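You operate a simulated robot arm through the tools that you are given. There is no shell and no other tool. Be economical: measure what you need, move in short steps, check, and stop when the job is done.

The job below is to be done with a simulated robot arm. You get a single attempt, and the scene is never put back.

## Task
Put the dough cake labelled "244" from the pantry worktop by the filter on top of the dough there and the dough cake that says "237" on the cream whistle card there.

The check looks at the end state, three seconds after you hand in, the way a careful person would. Anything else that was tipped, shoved, dropped, spilled or broken makes it a failure.

## Robot
A 7-joint arm with a two-finger parallel gripper, fixed in place. Base frame: the origin is at the foot of the arm, x ahead of it, y to its left, z up; the work surface is at about z = 82. Lengths are in cm, angles in rad, forces in N, time in s.
With the tool pointing down near the work surface it reaches from about 30 to 70 cm from the base axis. Its first joint turns from -1.152 to 1.152 rad. Payload 1.57 kg.
The tool frame sits at the grasp point between the pads (the TCP): z along the fingers, y along the line on which they close. The tips reach 3 cm beyond it. The gripper opens to 11 cm. The fingers are 2.4 cm wide and 1.2 cm thick; the gripper's body (4.8 by 11.2 cm) begins 7.8 cm behind the TCP.
Orientation is that of the tool frame in the base frame, as a unit quaternion [w, x, y, z]. With the fingers straight down and closing along the base's y, the tool's x points along the base's -x, its y along +y and its z along -z.

## Interface
- The arm moves only by the tool send_rows. Its argument "steps" is a list that holds one entry, the list of rows, each a list of 4 numbers: the shift along the tool's x, y, z in cm, then the turn about the tool's z in rad. In form: [[[tx, ty, tz, spin], ...]]. A call has 1 to 20 rows; each row is the pose to reach, as a shift and turn from the pose commanded when the call began, along the tool's axes at that moment. "grip" is the closure, from 0 (fully open) to 1 (shut), set as the call begins (left out, the last holds). Each row takes 0.2 s and may step no farther than 5 cm and 0.15 rad from the row before; otherwise, or with a gripper value out of range, the whole call is refused. Where a pose cannot be reached the arm comes as near as it can. A force on the tool above 40 N (or 10 N above the force at the start of the call, whichever is more), or a blocked arm, ends the call early, and 0.2 s more pass. The fingers move at their own pace (about 10.8 cm/s each) and stop on an object; they squeeze with about 40 N. The grip force told is the motor's: it shows also when the fingers shut on nothing. Time passes only in rows, and 0.2 s behind the last, so rows that repeat a pose let the fingers close. It gives the time, the measured TCP pose, the force on the tool (base axes), the opening and the grip force at its end, in the units of the frame above (readings bear some noise).
- Cameras (640 x 400 px; columns grow to the right, rows downward): "scene" is fixed at [18.08, -40.99, 139.9]; the picture's right is [0.70, -0.71, 0.00], its down [-0.51, -0.51, -0.69] and it looks along [0.49, 0.49, -0.72] (base axes); focal length 279 px, centre (320, 200). "wrist" rides on the gripper at [-3.6, 0, -8] in the tool frame; the picture's right is [0.00, -1.00, 0.00], its down [0.97, 0.00, -0.24] and it looks along [0.24, 0.00, 0.97] (tool axes); focal length 218 px, centre (320, 200).
- snapshot(camera): a new picture of that camera. It takes no simulated time.
- probe_pixels(camera, pixels): for up to 12 pixels [column, row] of the newest picture of that camera ("zoom" is the newest enlarged one), the place [x, y, z] in the base frame of the surface seen there, good to about 0.3 cm, but the place of the scene camera against the robot may be out by one fixed shift of up to 2.5 cm in any direction. It takes no simulated time.
- enlarge(camera, box): a new picture of the part [left, top, right, bottom] of that camera's present view, enlarged. It takes no simulated time.
- finish_job(): hands the job in; it is judged then, once.

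Keep the steps short. Do not move on a guess: measure, check each grasp and each placing, and mend mistakes. In all there are 60 turns and 20 pictures (those below and enlarged ones count). Leave the gripper open and the arm clear of the work at the hand-in unless told otherwise, and finish with a single line.

The tools are called after "Call:" by a JSON object that holds its "op" and its "data". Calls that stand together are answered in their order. send_rows: Moves the arm, as the interface text tells. Its arguments: {"type":"object","properties":{"steps":{"type":"array","items":{"type":"array","items":{"type":"array","items":{"type":"number"}}}},"grip":{"type":"number"}},"required":["steps"]} The other tools are called the same way: snapshot (camera) takes a picture; probe_pixels (camera, pixels) gives the place of the surface under pixels of a picture; enlarge (camera, box) takes an enlarged picture of a part of a camera's view; finish_job () hands the job in.

At the start:

```text
time_s: 0.0
position: [36.11, 6.94, 112.27]
tcp_rot: [0.0, 0.0, 1.0, 0.0]
contact_force: [0.0, -0.2, -0.5]
opening: 11.02
grasp_force: 0.1
```

scene: 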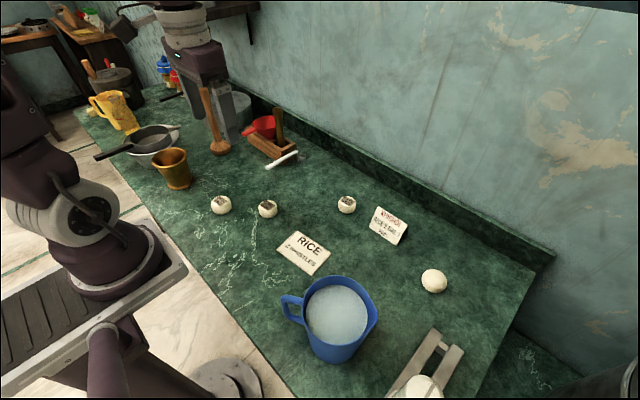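
wrist: 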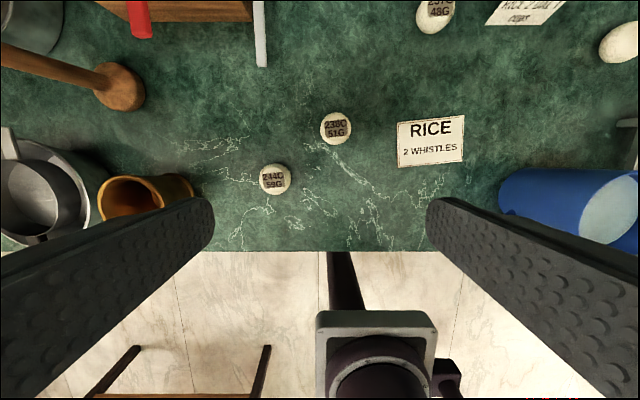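

I see three labelled dough cakes, one plain one, and two cards. I'll enlarge the views to read the labels and find the filter.

Call:
{"op": "enlarge", "data": {"camera": "scene", "box": [190, 170, 470, 345]}}

Call:
{"op": "enlarge", "data": {"camera": "wrist", "box": [220, 0, 640, 262]}}

Call:
{"op": "enlarge", "data": {"camera": "scene", "box": [380, 250, 640, 400]}}

Call:
{"op": "probe_pixels", "data": {"camera": "wrist", "pixels": [[275, 179], [336, 128], [436, 12], [430, 140], [530, 10], [620, 42], [398, 121], [463, 115], [400, 167], [464, 160], [300, 220], [600, 200]]}}

Call:
{"op": "probe_pixels", "data": {"camera": "scene", "pixels": [[220, 203], [267, 208], [347, 203], [303, 253], [388, 225], [433, 280], [410, 245], [375, 210], [425, 388], [450, 350], [440, 310], [400, 280]]}}

```text
2.29 times, centred on (330, 258) of scene
```

zoom: 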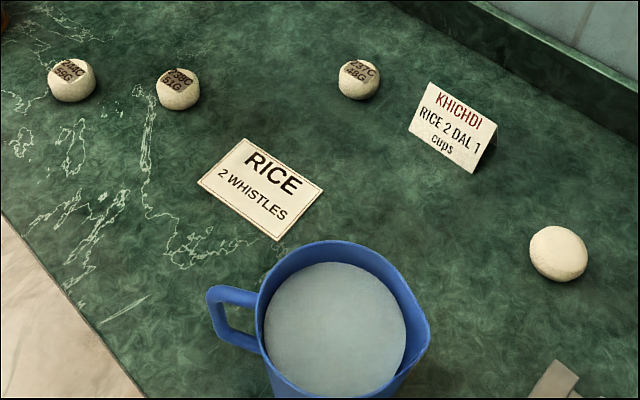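

```text
1.52 times, centred on (430, 131) of wrist
```

zoom: 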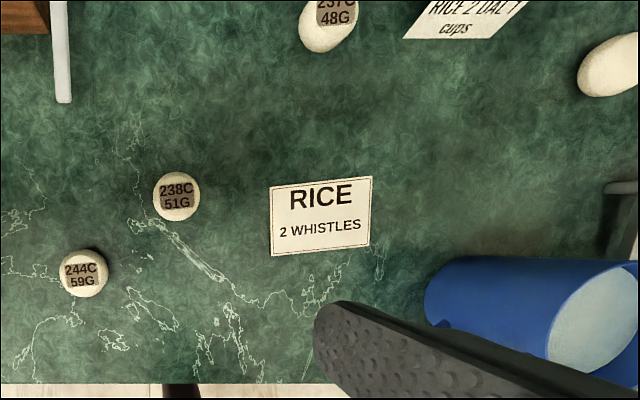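

```text
2.46 times, centred on (510, 325) of scene
```

zoom: 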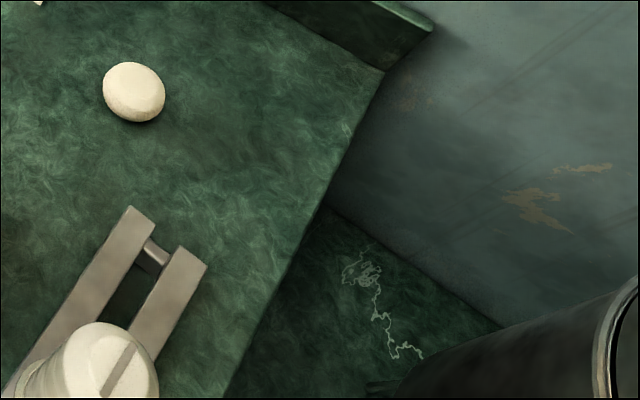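

```text
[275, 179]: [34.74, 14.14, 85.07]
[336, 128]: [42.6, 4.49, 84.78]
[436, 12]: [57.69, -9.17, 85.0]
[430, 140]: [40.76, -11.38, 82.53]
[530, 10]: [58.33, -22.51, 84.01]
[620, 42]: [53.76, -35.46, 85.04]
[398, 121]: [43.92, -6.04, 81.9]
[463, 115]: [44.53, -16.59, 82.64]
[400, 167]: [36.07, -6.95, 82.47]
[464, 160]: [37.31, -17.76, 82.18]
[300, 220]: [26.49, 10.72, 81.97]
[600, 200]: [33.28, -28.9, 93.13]
```

```text
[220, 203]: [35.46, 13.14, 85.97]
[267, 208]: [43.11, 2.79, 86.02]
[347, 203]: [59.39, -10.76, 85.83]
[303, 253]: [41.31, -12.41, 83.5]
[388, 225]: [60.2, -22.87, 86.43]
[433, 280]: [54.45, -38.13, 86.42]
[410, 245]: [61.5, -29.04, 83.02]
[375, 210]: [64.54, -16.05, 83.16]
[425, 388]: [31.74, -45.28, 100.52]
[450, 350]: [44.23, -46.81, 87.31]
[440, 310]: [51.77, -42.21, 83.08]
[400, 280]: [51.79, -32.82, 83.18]
```

The label readings are 244 (wrist 275,179), 238 (336,128) and 237 (436,12). The plain dough is at scene (433,280), and the cream RICE / 2 WHISTLES card lies flat. Before I go over 244, I'll check how far the mortar is from it and get a wrist reading on the cake edges.

Call:
{"op": "probe_pixels", "data": {"camera": "wrist", "pixels": [[190, 182], [185, 200], [150, 182], [260, 180], [290, 180], [275, 166], [275, 193], [322, 128], [350, 128], [100, 90], [520, 190], [505, 200]]}}

Call:
{"op": "send_rows", "data": {"steps": [[[0.7, 3.6, 4, 0], [1.4, 7.2, 8, 0], [1.4, 7.2, 12, 0], [1.4, 7.2, 12, 0]]], "grip": 0.2}}

Call:
{"op": "snapshot", "data": {"camera": "wrist"}}

```text
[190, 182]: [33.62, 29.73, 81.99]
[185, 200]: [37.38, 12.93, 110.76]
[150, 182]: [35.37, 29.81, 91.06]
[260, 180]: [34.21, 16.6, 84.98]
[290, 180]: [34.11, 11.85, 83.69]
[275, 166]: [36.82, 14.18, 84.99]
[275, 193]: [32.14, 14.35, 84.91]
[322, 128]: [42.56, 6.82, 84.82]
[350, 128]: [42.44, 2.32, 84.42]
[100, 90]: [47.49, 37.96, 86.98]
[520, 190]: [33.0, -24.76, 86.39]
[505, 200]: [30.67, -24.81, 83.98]
```

```text
refused: row 1 steps farther than a row can; nothing moved
```

```text
14 pictures are left
```

wrist: 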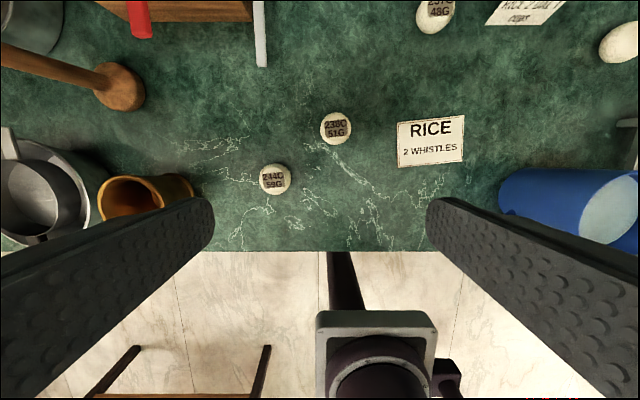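

The step was too long, so nothing moved. 244 is centred at about (34.5, 14.2) with a diameter of about 5, and the mortar starts beyond y≈25. I'll go above 244 in shorter rows.

Call:
{"op": "send_rows", "data": {"steps": [[[0.4, 1.8, 3, 0], [0.8, 3.6, 6, 0], [1.2, 5.4, 9, 0], [1.6, 7.26, 12, 0], [1.6, 7.26, 15, 0], [1.6, 7.26, 15, 0]]], "grip": 0.2}}

Call:
{"op": "snapshot", "data": {"camera": "wrist"}}

```text
time_s: 1.4
position: [34.53, 14.14, 97.24]
tcp_rot: [0.0, 0.001, 1.0, 0.0]
contact_force: [-0.4, 0.9, -0.3]
opening: 8.82
grasp_force: 0.0
```

```text
13 pictures are left
```

wrist: 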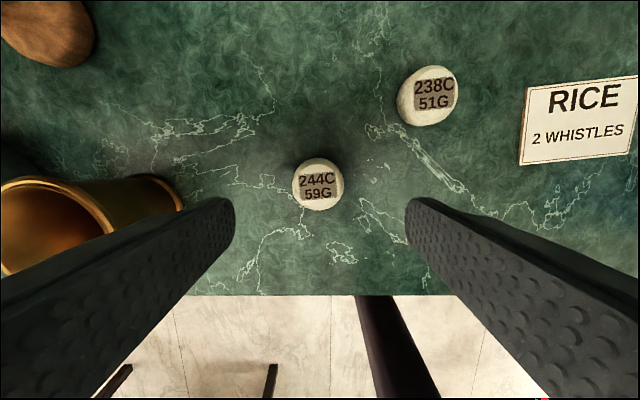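

The 244 cake is at about (318,184), below the gripper. I'll probe its top, edges and the table around it.

Call:
{"op": "probe_pixels", "data": {"camera": "wrist", "pixels": [[318, 184], [296, 186], [341, 186], [318, 162], [318, 206], [318, 230], [260, 180], [404, 95], [453, 95], [430, 70], [430, 122]]}}

```text
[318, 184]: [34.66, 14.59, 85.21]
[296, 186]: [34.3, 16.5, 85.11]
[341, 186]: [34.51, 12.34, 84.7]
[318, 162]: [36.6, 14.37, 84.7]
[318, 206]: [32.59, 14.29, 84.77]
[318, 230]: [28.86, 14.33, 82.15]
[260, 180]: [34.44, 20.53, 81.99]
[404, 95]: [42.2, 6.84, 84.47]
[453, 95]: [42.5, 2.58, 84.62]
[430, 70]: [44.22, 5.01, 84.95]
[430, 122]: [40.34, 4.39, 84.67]
```

244 is centred at (34.5, 14.4), its top is at 85.2 and the table is at 82.1. I'll lower to z≈85.5, which puts the tips at 82.5, then close.

Call:
{"op": "send_rows", "data": {"steps": [[[0, 0.25, 3, 0], [0, 0.25, 6, 0], [0, 0.25, 8.5, 0], [0, 0.25, 10.5, 0], [0, 0.25, 11.7, 0], [0, 0.25, 11.7, 0]]]}}

Call:
{"op": "send_rows", "data": {"steps": [[[0, 0, 0, 0], [0, 0, 0, 0], [0, 0, 0, 0], [0, 0, 0, 0]]], "grip": 0.65}}

```text
time_s: 2.8
position: [34.58, 14.46, 85.51]
tcp_rot: [0.0, 0.0, 1.0, 0.0]
contact_force: [0.1, -0.6, -0.1]
opening: 8.8
grasp_force: 0.1
```

```text
time_s: 3.8
position: [34.57, 14.44, 85.46]
tcp_rot: [0.0, -0.001, 1.0, 0.0]
contact_force: [-1.4, -0.2, -0.7]
opening: 4.9
grasp_force: 39.9
```

It's gripped, with the opening at 4.9 and the force at 40 N. I'll lift it straight up.

Call:
{"op": "send_rows", "data": {"steps": [[[0, 0, -2, 0], [0, 0, -5, 0], [0, 0, -9, 0], [0, 0, -13, 0], [0, 0, -17, 0], [0, 0, -21, 0], [0, 0, -21, 0]]]}}

Call:
{"op": "send_rows", "data": {"steps": [[[-2, -2, 0, 0], [-4, -5, 0, 0], [-6.5, -8, 0, 0], [-9, -11, 0, 0], [-11.5, -14, 0, 0], [-13, -17.5, 0, 0], [-13, -21.5, 0, 0], [-13, -25.5, 0, 0], [-13, -29.5, 0, 0], [-13, -33.5, 0, 0], [-13, -37.5, 0, 0], [-13, -41.5, 0, 0], [-13, -41.5, 0, 0]]]}}

Call:
{"op": "snapshot", "data": {"camera": "wrist"}}

```text
time_s: 5.4
position: [34.55, 14.29, 106.43]
tcp_rot: [0.0, 0.001, 1.0, 0.0]
contact_force: [-0.1, -0.4, -0.8]
opening: 4.9
grasp_force: 40.1
```

```text
time_s: 8.2
position: [47.65, -27.11, 106.39]
tcp_rot: [0.0, -0.001, 1.0, 0.001]
contact_force: [-0.7, -0.3, -0.9]
opening: 4.93
grasp_force: 40.5
```

```text
12 pictures are left
```

wrist: 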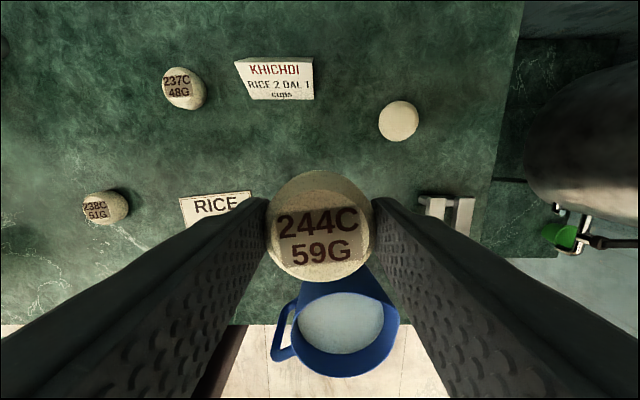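

244 is held, and the plain dough shows at (398,121), near the filter tank with the tap. I'll measure it, plus nearby objects and the jug.

Call:
{"op": "probe_pixels", "data": {"camera": "wrist", "pixels": [[398, 121], [380, 121], [416, 121], [398, 103], [398, 139], [440, 121], [312, 85], [430, 205], [545, 120], [350, 298], [320, 235], [445, 198]]}}

```text
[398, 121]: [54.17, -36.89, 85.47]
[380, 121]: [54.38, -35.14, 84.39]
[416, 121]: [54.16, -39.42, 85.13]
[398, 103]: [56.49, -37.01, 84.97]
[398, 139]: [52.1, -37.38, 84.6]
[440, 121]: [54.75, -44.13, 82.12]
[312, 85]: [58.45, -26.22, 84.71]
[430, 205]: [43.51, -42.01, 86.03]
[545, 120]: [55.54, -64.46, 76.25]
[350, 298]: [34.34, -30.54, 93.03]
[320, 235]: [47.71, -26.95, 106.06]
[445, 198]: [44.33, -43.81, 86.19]
```

The dough is centred at about (54.2, -37.2) with its top at about 85.4. I'll go above it at z≈97 and re-measure.

Call:
{"op": "send_rows", "data": {"steps": [[[-2.2, -3.4, 0, 0], [-4.4, -6.8, 0, 0], [-6.55, -10.1, 0, 0], [-6.55, -10.1, 3, 0], [-6.55, -10.1, 6, 0], [-6.55, -10.1, 9, 0], [-6.55, -10.1, 9, 0]]]}}

Call:
{"op": "snapshot", "data": {"camera": "wrist"}}

Call:
{"op": "snapshot", "data": {"camera": "scene"}}

```text
time_s: 9.8
position: [54.01, -37.03, 97.39]
tcp_rot: [0.0, 0.001, 1.0, 0.0]
contact_force: [0.3, -0.7, 0.0]
opening: 4.94
grasp_force: 39.8
out of reach, approached as far as the arm can: row 3, 4
```

```text
11 pictures are left
```

wrist: 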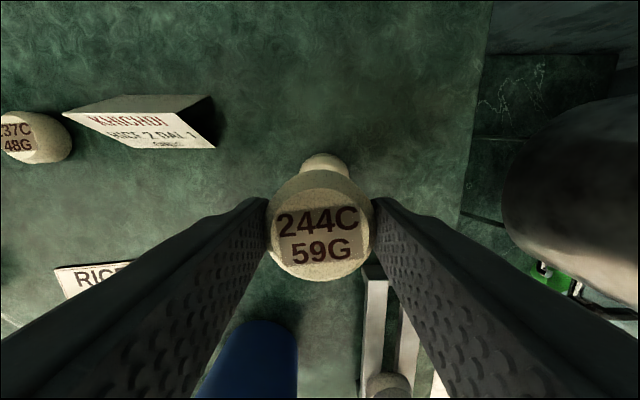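

```text
10 pictures are left
```

scene: 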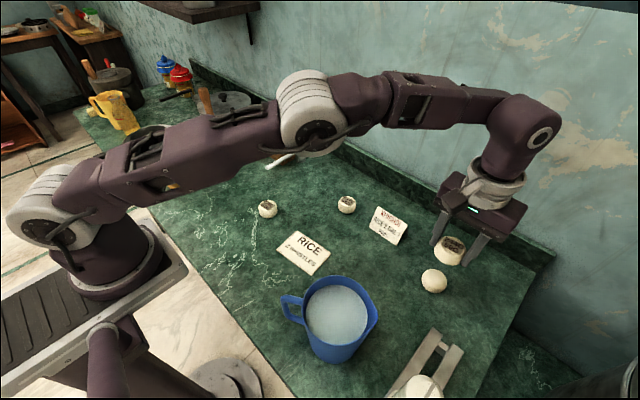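

The plain dough shows behind the held cake at about (325,160). I'll probe both to compare their centres.

Call:
{"op": "probe_pixels", "data": {"camera": "wrist", "pixels": [[324, 158], [303, 168], [347, 168], [324, 164], [270, 225], [372, 225], [320, 175], [320, 278], [318, 225]]}}

Call:
{"op": "probe_pixels", "data": {"camera": "scene", "pixels": [[433, 280], [422, 280], [445, 280], [433, 270], [433, 290], [451, 243], [450, 258], [436, 250], [463, 255]]}}

```text
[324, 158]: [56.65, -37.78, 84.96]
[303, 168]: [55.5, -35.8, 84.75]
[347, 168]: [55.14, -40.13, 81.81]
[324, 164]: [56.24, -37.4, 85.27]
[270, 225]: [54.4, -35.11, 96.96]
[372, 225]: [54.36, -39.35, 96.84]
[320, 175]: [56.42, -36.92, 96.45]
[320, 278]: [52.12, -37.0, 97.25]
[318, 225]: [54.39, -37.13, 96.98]
```

```text
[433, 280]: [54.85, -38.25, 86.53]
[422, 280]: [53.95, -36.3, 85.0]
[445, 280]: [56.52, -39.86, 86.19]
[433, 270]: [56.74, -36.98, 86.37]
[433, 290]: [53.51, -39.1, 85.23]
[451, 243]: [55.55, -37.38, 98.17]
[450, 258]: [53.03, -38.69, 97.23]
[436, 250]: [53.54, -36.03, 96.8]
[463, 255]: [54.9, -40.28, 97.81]
```

The held cake is centred at about (54.25, -37.1) and the dough at about (54.35, -37.45). I'll shift -0.4 in y and lower to just above contact.

Call:
{"op": "send_rows", "data": {"steps": [[[-0.1, -0.4, 0.5, 0], [-0.1, -0.4, 3, 0], [-0.1, -0.4, 5.5, 0], [-0.1, -0.4, 7.2, 0], [-0.1, -0.4, 7.9, 0], [-0.1, -0.4, 7.9, 0]]]}}

Call:
{"op": "enlarge", "data": {"camera": "scene", "box": [380, 220, 508, 300]}}

```text
time_s: 11.2
position: [54.22, -37.53, 89.56]
tcp_rot: [0.001, 0.0, 1.0, 0.0]
contact_force: [0.8, 0.0, -0.9]
opening: 4.92
grasp_force: 39.8
```

```text
5.00 times, centred on (444, 260) of scene
```

zoom: 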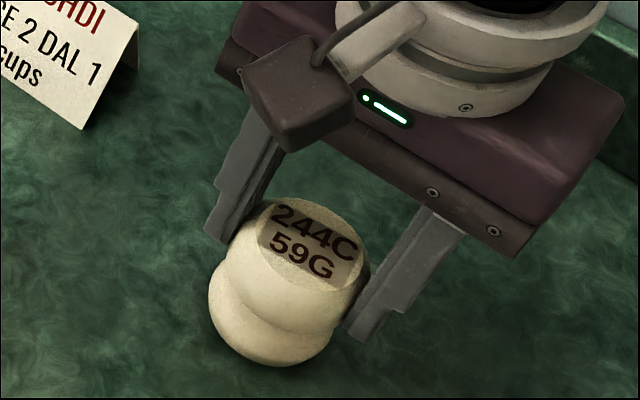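

The alignment looks good, with the cake just above the dough. I'll creep down in 0.15 cm steps until contact shows.

Call:
{"op": "send_rows", "data": {"steps": [[[0, 0, 0.15, 0], [0, 0, 0.3, 0], [0, 0, 0.45, 0], [0, 0, 0.45, 0]]]}}

```text
time_s: 12.2
position: [54.24, -37.53, 89.16]
tcp_rot: [0.001, 0.0, 1.0, 0.0]
contact_force: [-0.8, -0.9, 0.0]
opening: 4.9
grasp_force: 40.2
```

There's no contact yet, so I'll continue in finer steps.

Call:
{"op": "send_rows", "data": {"steps": [[[0, 0, 0.1, 0], [0, 0, 0.2, 0], [0, 0, 0.2, 0]]]}}

```text
time_s: 13.0
position: [54.25, -37.59, 88.96]
tcp_rot: [0.0, 0.0, 1.0, 0.0]
contact_force: [-0.1, 0.0, 0.4]
opening: 4.92
grasp_force: 39.9
```

Call:
{"op": "send_rows", "data": {"steps": [[[0, 0, 0.1, 0], [0, 0, 0.2, 0], [0, 0, 0.2, 0]]]}}

```text
time_s: 13.8
position: [54.28, -37.64, 88.86]
tcp_rot: [0.001, 0.001, 1.0, -0.001]
contact_force: [-2.6, 1.9, 24.3]
opening: 4.93
grasp_force: 40.0
```

That's contact, with 24 N upward. I'll ease up 0.1 to relieve the pressure, then open moderately.

Call:
{"op": "send_rows", "data": {"steps": [[[0, 0, -0.1, 0], [0, 0, -0.1, 0]]]}}

Call:
{"op": "send_rows", "data": {"steps": [[[0, 0, 0, 0], [0, 0, 0, 0], [0, 0, 0, 0]]], "grip": 0.3}}

Call:
{"op": "enlarge", "data": {"camera": "scene", "box": [380, 220, 508, 300]}}

```text
time_s: 14.4
position: [54.25, -37.61, 88.86]
tcp_rot: [0.002, 0.001, 1.0, -0.001]
contact_force: [2.1, -2.3, 20.3]
opening: 4.9
grasp_force: 39.7
```

```text
time_s: 15.2
position: [54.32, -37.41, 88.93]
tcp_rot: [0.001, 0.0, 1.0, 0.0]
contact_force: [-0.1, -0.1, 0.3]
opening: 7.69
grasp_force: 0.0
```

```text
5.00 times, centred on (444, 260) of scene
```

zoom: 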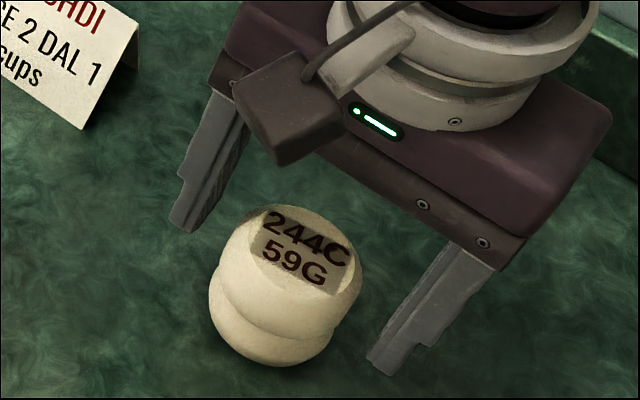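

The cake sits stably on the dough. I'll rise straight up and then go above 237, near (57.7, -9.2).

Call:
{"op": "send_rows", "data": {"steps": [[[0, 0, -1, 0], [0, 0, -3, 0], [0, 0, -6, 0], [0, 0, -10, 0], [0, 0, -10, 0]]]}}

Call:
{"op": "send_rows", "data": {"steps": [[[0, 3, 0, 0], [0, 7, 0, 0], [0, 11, 0, 0], [-1, 15, 0, 0], [-2, 19, 0, 0], [-3, 23, 0, 0], [-3.4, 27, 0, 0], [-3.4, 28.2, 0, 0], [-3.4, 28.2, 0, 0]]], "grip": 0.2}}

Call:
{"op": "snapshot", "data": {"camera": "wrist"}}

```text
time_s: 16.4
position: [54.3, -37.52, 98.93]
tcp_rot: [0.0, 0.0, 1.0, 0.0]
contact_force: [0.4, 0.0, 0.6]
opening: 7.7
grasp_force: 0.0
```

```text
time_s: 18.4
position: [57.56, -9.24, 98.73]
tcp_rot: [0.0, 0.0, 1.0, 0.001]
contact_force: [0.5, -1.0, -0.2]
opening: 8.82
grasp_force: 0.1
```

```text
7 pictures are left
```

wrist: 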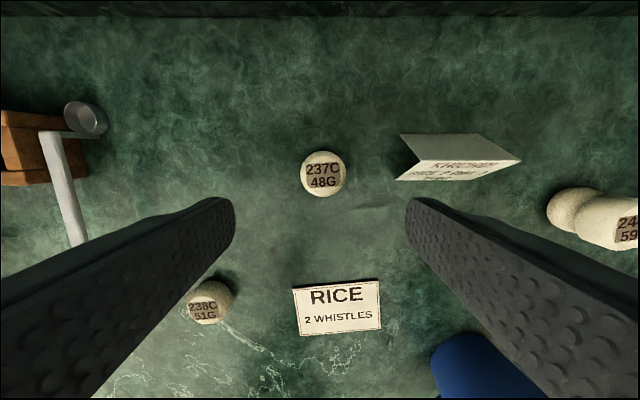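

Call:
{"op": "probe_pixels", "data": {"camera": "wrist", "pixels": [[323, 173], [302, 173], [344, 173], [323, 153], [323, 194], [398, 178], [293, 289], [378, 281], [299, 335], [381, 328], [338, 308], [408, 140]]}}

```text
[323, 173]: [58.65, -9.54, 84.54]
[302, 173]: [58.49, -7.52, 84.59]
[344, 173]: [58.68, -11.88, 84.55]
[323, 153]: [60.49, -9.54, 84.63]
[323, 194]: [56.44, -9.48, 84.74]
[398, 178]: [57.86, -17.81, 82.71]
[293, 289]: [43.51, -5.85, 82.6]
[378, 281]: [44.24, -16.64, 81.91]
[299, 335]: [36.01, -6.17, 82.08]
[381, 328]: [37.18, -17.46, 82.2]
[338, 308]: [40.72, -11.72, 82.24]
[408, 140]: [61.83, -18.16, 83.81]
```

237 is centred at (58.5, -9.65), and the tent card begins at y≈-17.8, which is clear. I'll set the opening to 7.7 and lower to z≈85.4.

Call:
{"op": "send_rows", "data": {"steps": [[[-0.85, -0.4, 2, 0], [-0.85, -0.4, 5, 0], [-0.85, -0.4, 8, 0], [-0.85, -0.4, 10.5, 0], [-0.85, -0.4, 12.3, 0], [-0.85, -0.4, 13.3, 0], [-0.85, -0.4, 13.3, 0]]], "grip": 0.3}}

Call:
{"op": "send_rows", "data": {"steps": [[[0, 0, 0, 0], [0, 0, 0, 0], [0, 0, 0, 0], [0, 0, 0, 0]]], "grip": 0.65}}

```text
time_s: 20.0
position: [58.44, -9.74, 85.52]
tcp_rot: [0.0, 0.0, 1.0, 0.0]
contact_force: [-0.1, 0.1, -0.5]
opening: 7.68
grasp_force: 0.0
```

```text
time_s: 21.0
position: [58.43, -9.91, 85.53]
tcp_rot: [0.0, 0.001, 1.0, 0.0]
contact_force: [0.3, 0.0, 0.1]
opening: 4.56
grasp_force: 39.7
```

It's gripped, with the opening at 4.56 and 40 N. The RICE card centre is at about (40.4, -11.7). I'll lift, move above the card and stop at z≈91 to check.

Call:
{"op": "send_rows", "data": {"steps": [[[0, 0, -2, 0], [0, 0, -5, 0], [0, 0, -9, 0], [0, 0, -12, 0], [3, -0.5, -12, 0], [7, -1, -12, 0], [11, -1.5, -12, 0], [15, -1.9, -12, 0], [18, -1.9, -12, 0], [18, -1.9, -12, 0]]]}}

Call:
{"op": "snapshot", "data": {"camera": "wrist"}}

```text
time_s: 23.2
position: [40.32, -11.58, 97.59]
tcp_rot: [-0.001, -0.001, 1.0, 0.0]
contact_force: [0.4, 0.7, -0.4]
opening: 4.55
grasp_force: 40.1
```

```text
6 pictures are left
```

wrist: 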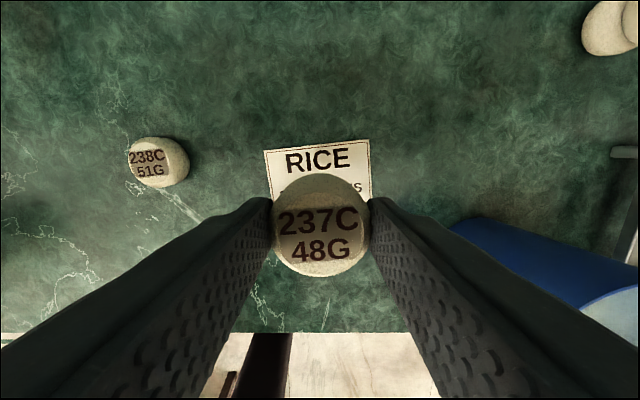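

The cake is centred over the card, with the jug and 238 well clear. I'll lower to z≈86.1 and then creep down.

Call:
{"op": "send_rows", "data": {"steps": [[[0, 0, 3, 0], [0, 0, 6, 0], [0, 0, 9, 0], [0, 0, 10.8, 0], [0, 0, 11.4, 0], [0, 0, 11.4, 0]]]}}

Call:
{"op": "send_rows", "data": {"steps": [[[0, 0, 0.15, 0], [0, 0, 0.3, 0], [0, 0, 0.3, 0]]]}}

```text
time_s: 24.6
position: [40.48, -11.71, 86.14]
tcp_rot: [0.0, 0.0, 1.0, 0.0]
contact_force: [-0.5, -0.4, 0.2]
opening: 4.59
grasp_force: 39.7
```

```text
time_s: 25.4
position: [40.45, -11.58, 85.87]
tcp_rot: [0.0, 0.0, 1.0, 0.0]
contact_force: [-0.2, -0.5, 7.8]
opening: 4.59
grasp_force: 39.7
```

There's light contact at 7.8 N, so I'll release here.

Call:
{"op": "send_rows", "data": {"steps": [[[0, 0, 0, 0], [0, 0, 0, 0], [0, 0, 0, 0]]], "grip": 0.3}}

Call:
{"op": "send_rows", "data": {"steps": [[[0, 0, -1, 0], [0, 0, -3, 0], [0, 0, -6, 0], [0, 0, -10, 0], [0, 0, -14, 0], [0, 0, -18, 0], [0, 4, -21, 0], [0, 8, -21, 0], [0, 12, -21, 0], [0, 16, -21, 0], [0, 18, -21, 0], [0, 18, -21, 0]]], "grip": 0.2}}

Call:
{"op": "snapshot", "data": {"camera": "wrist"}}

Call:
{"op": "enlarge", "data": {"camera": "scene", "box": [190, 170, 510, 370]}}

```text
time_s: 26.2
position: [40.39, -11.61, 85.77]
tcp_rot: [0.0, 0.0, 1.0, -0.001]
contact_force: [0.5, -0.2, 0.6]
opening: 7.71
grasp_force: 0.1
```

```text
time_s: 28.8
position: [40.52, 6.42, 106.88]
tcp_rot: [0.0, 0.0, 1.0, 0.0]
contact_force: [0.0, 0.5, 0.7]
opening: 8.81
grasp_force: 0.0
```

```text
5 pictures are left
```

wrist: 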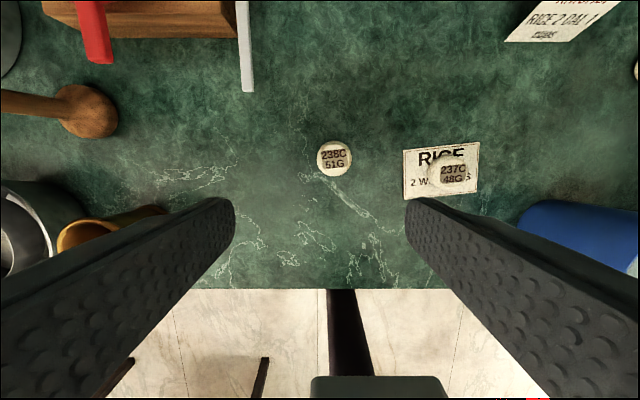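

```text
2.00 times, centred on (350, 270) of scene
```

zoom: 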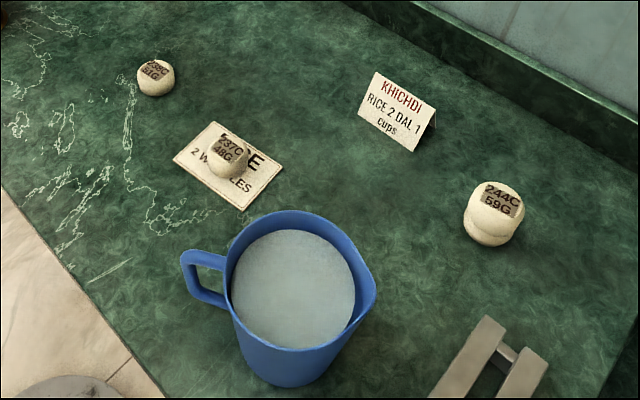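

Both cakes are in place: 244 sits on the plain dough and 237 on the RICE card, with nothing else disturbed. I'll open the gripper fully and hand in.

Call:
{"op": "send_rows", "data": {"steps": [[[0, 0, 0, 0], [0, 0, -2, 0], [0, 0, -2, 0]]], "grip": 0}}

Call:
{"op": "finish_job", "data": {}}

```text
time_s: 29.6
position: [40.39, 6.47, 109.05]
tcp_rot: [0.0, 0.0, 1.0, 0.0]
contact_force: [-1.0, 0.4, 0.0]
opening: 11.0
grasp_force: 0.0
```

```text
The job is handed in.
```

Job handed in: dough cake 244 is on top of the plain dough by the filter, 237 is on the cream RICE / 2 WHISTLES card, nothing else looked disturbed in the last pictures, and the gripper is open with the arm clear.
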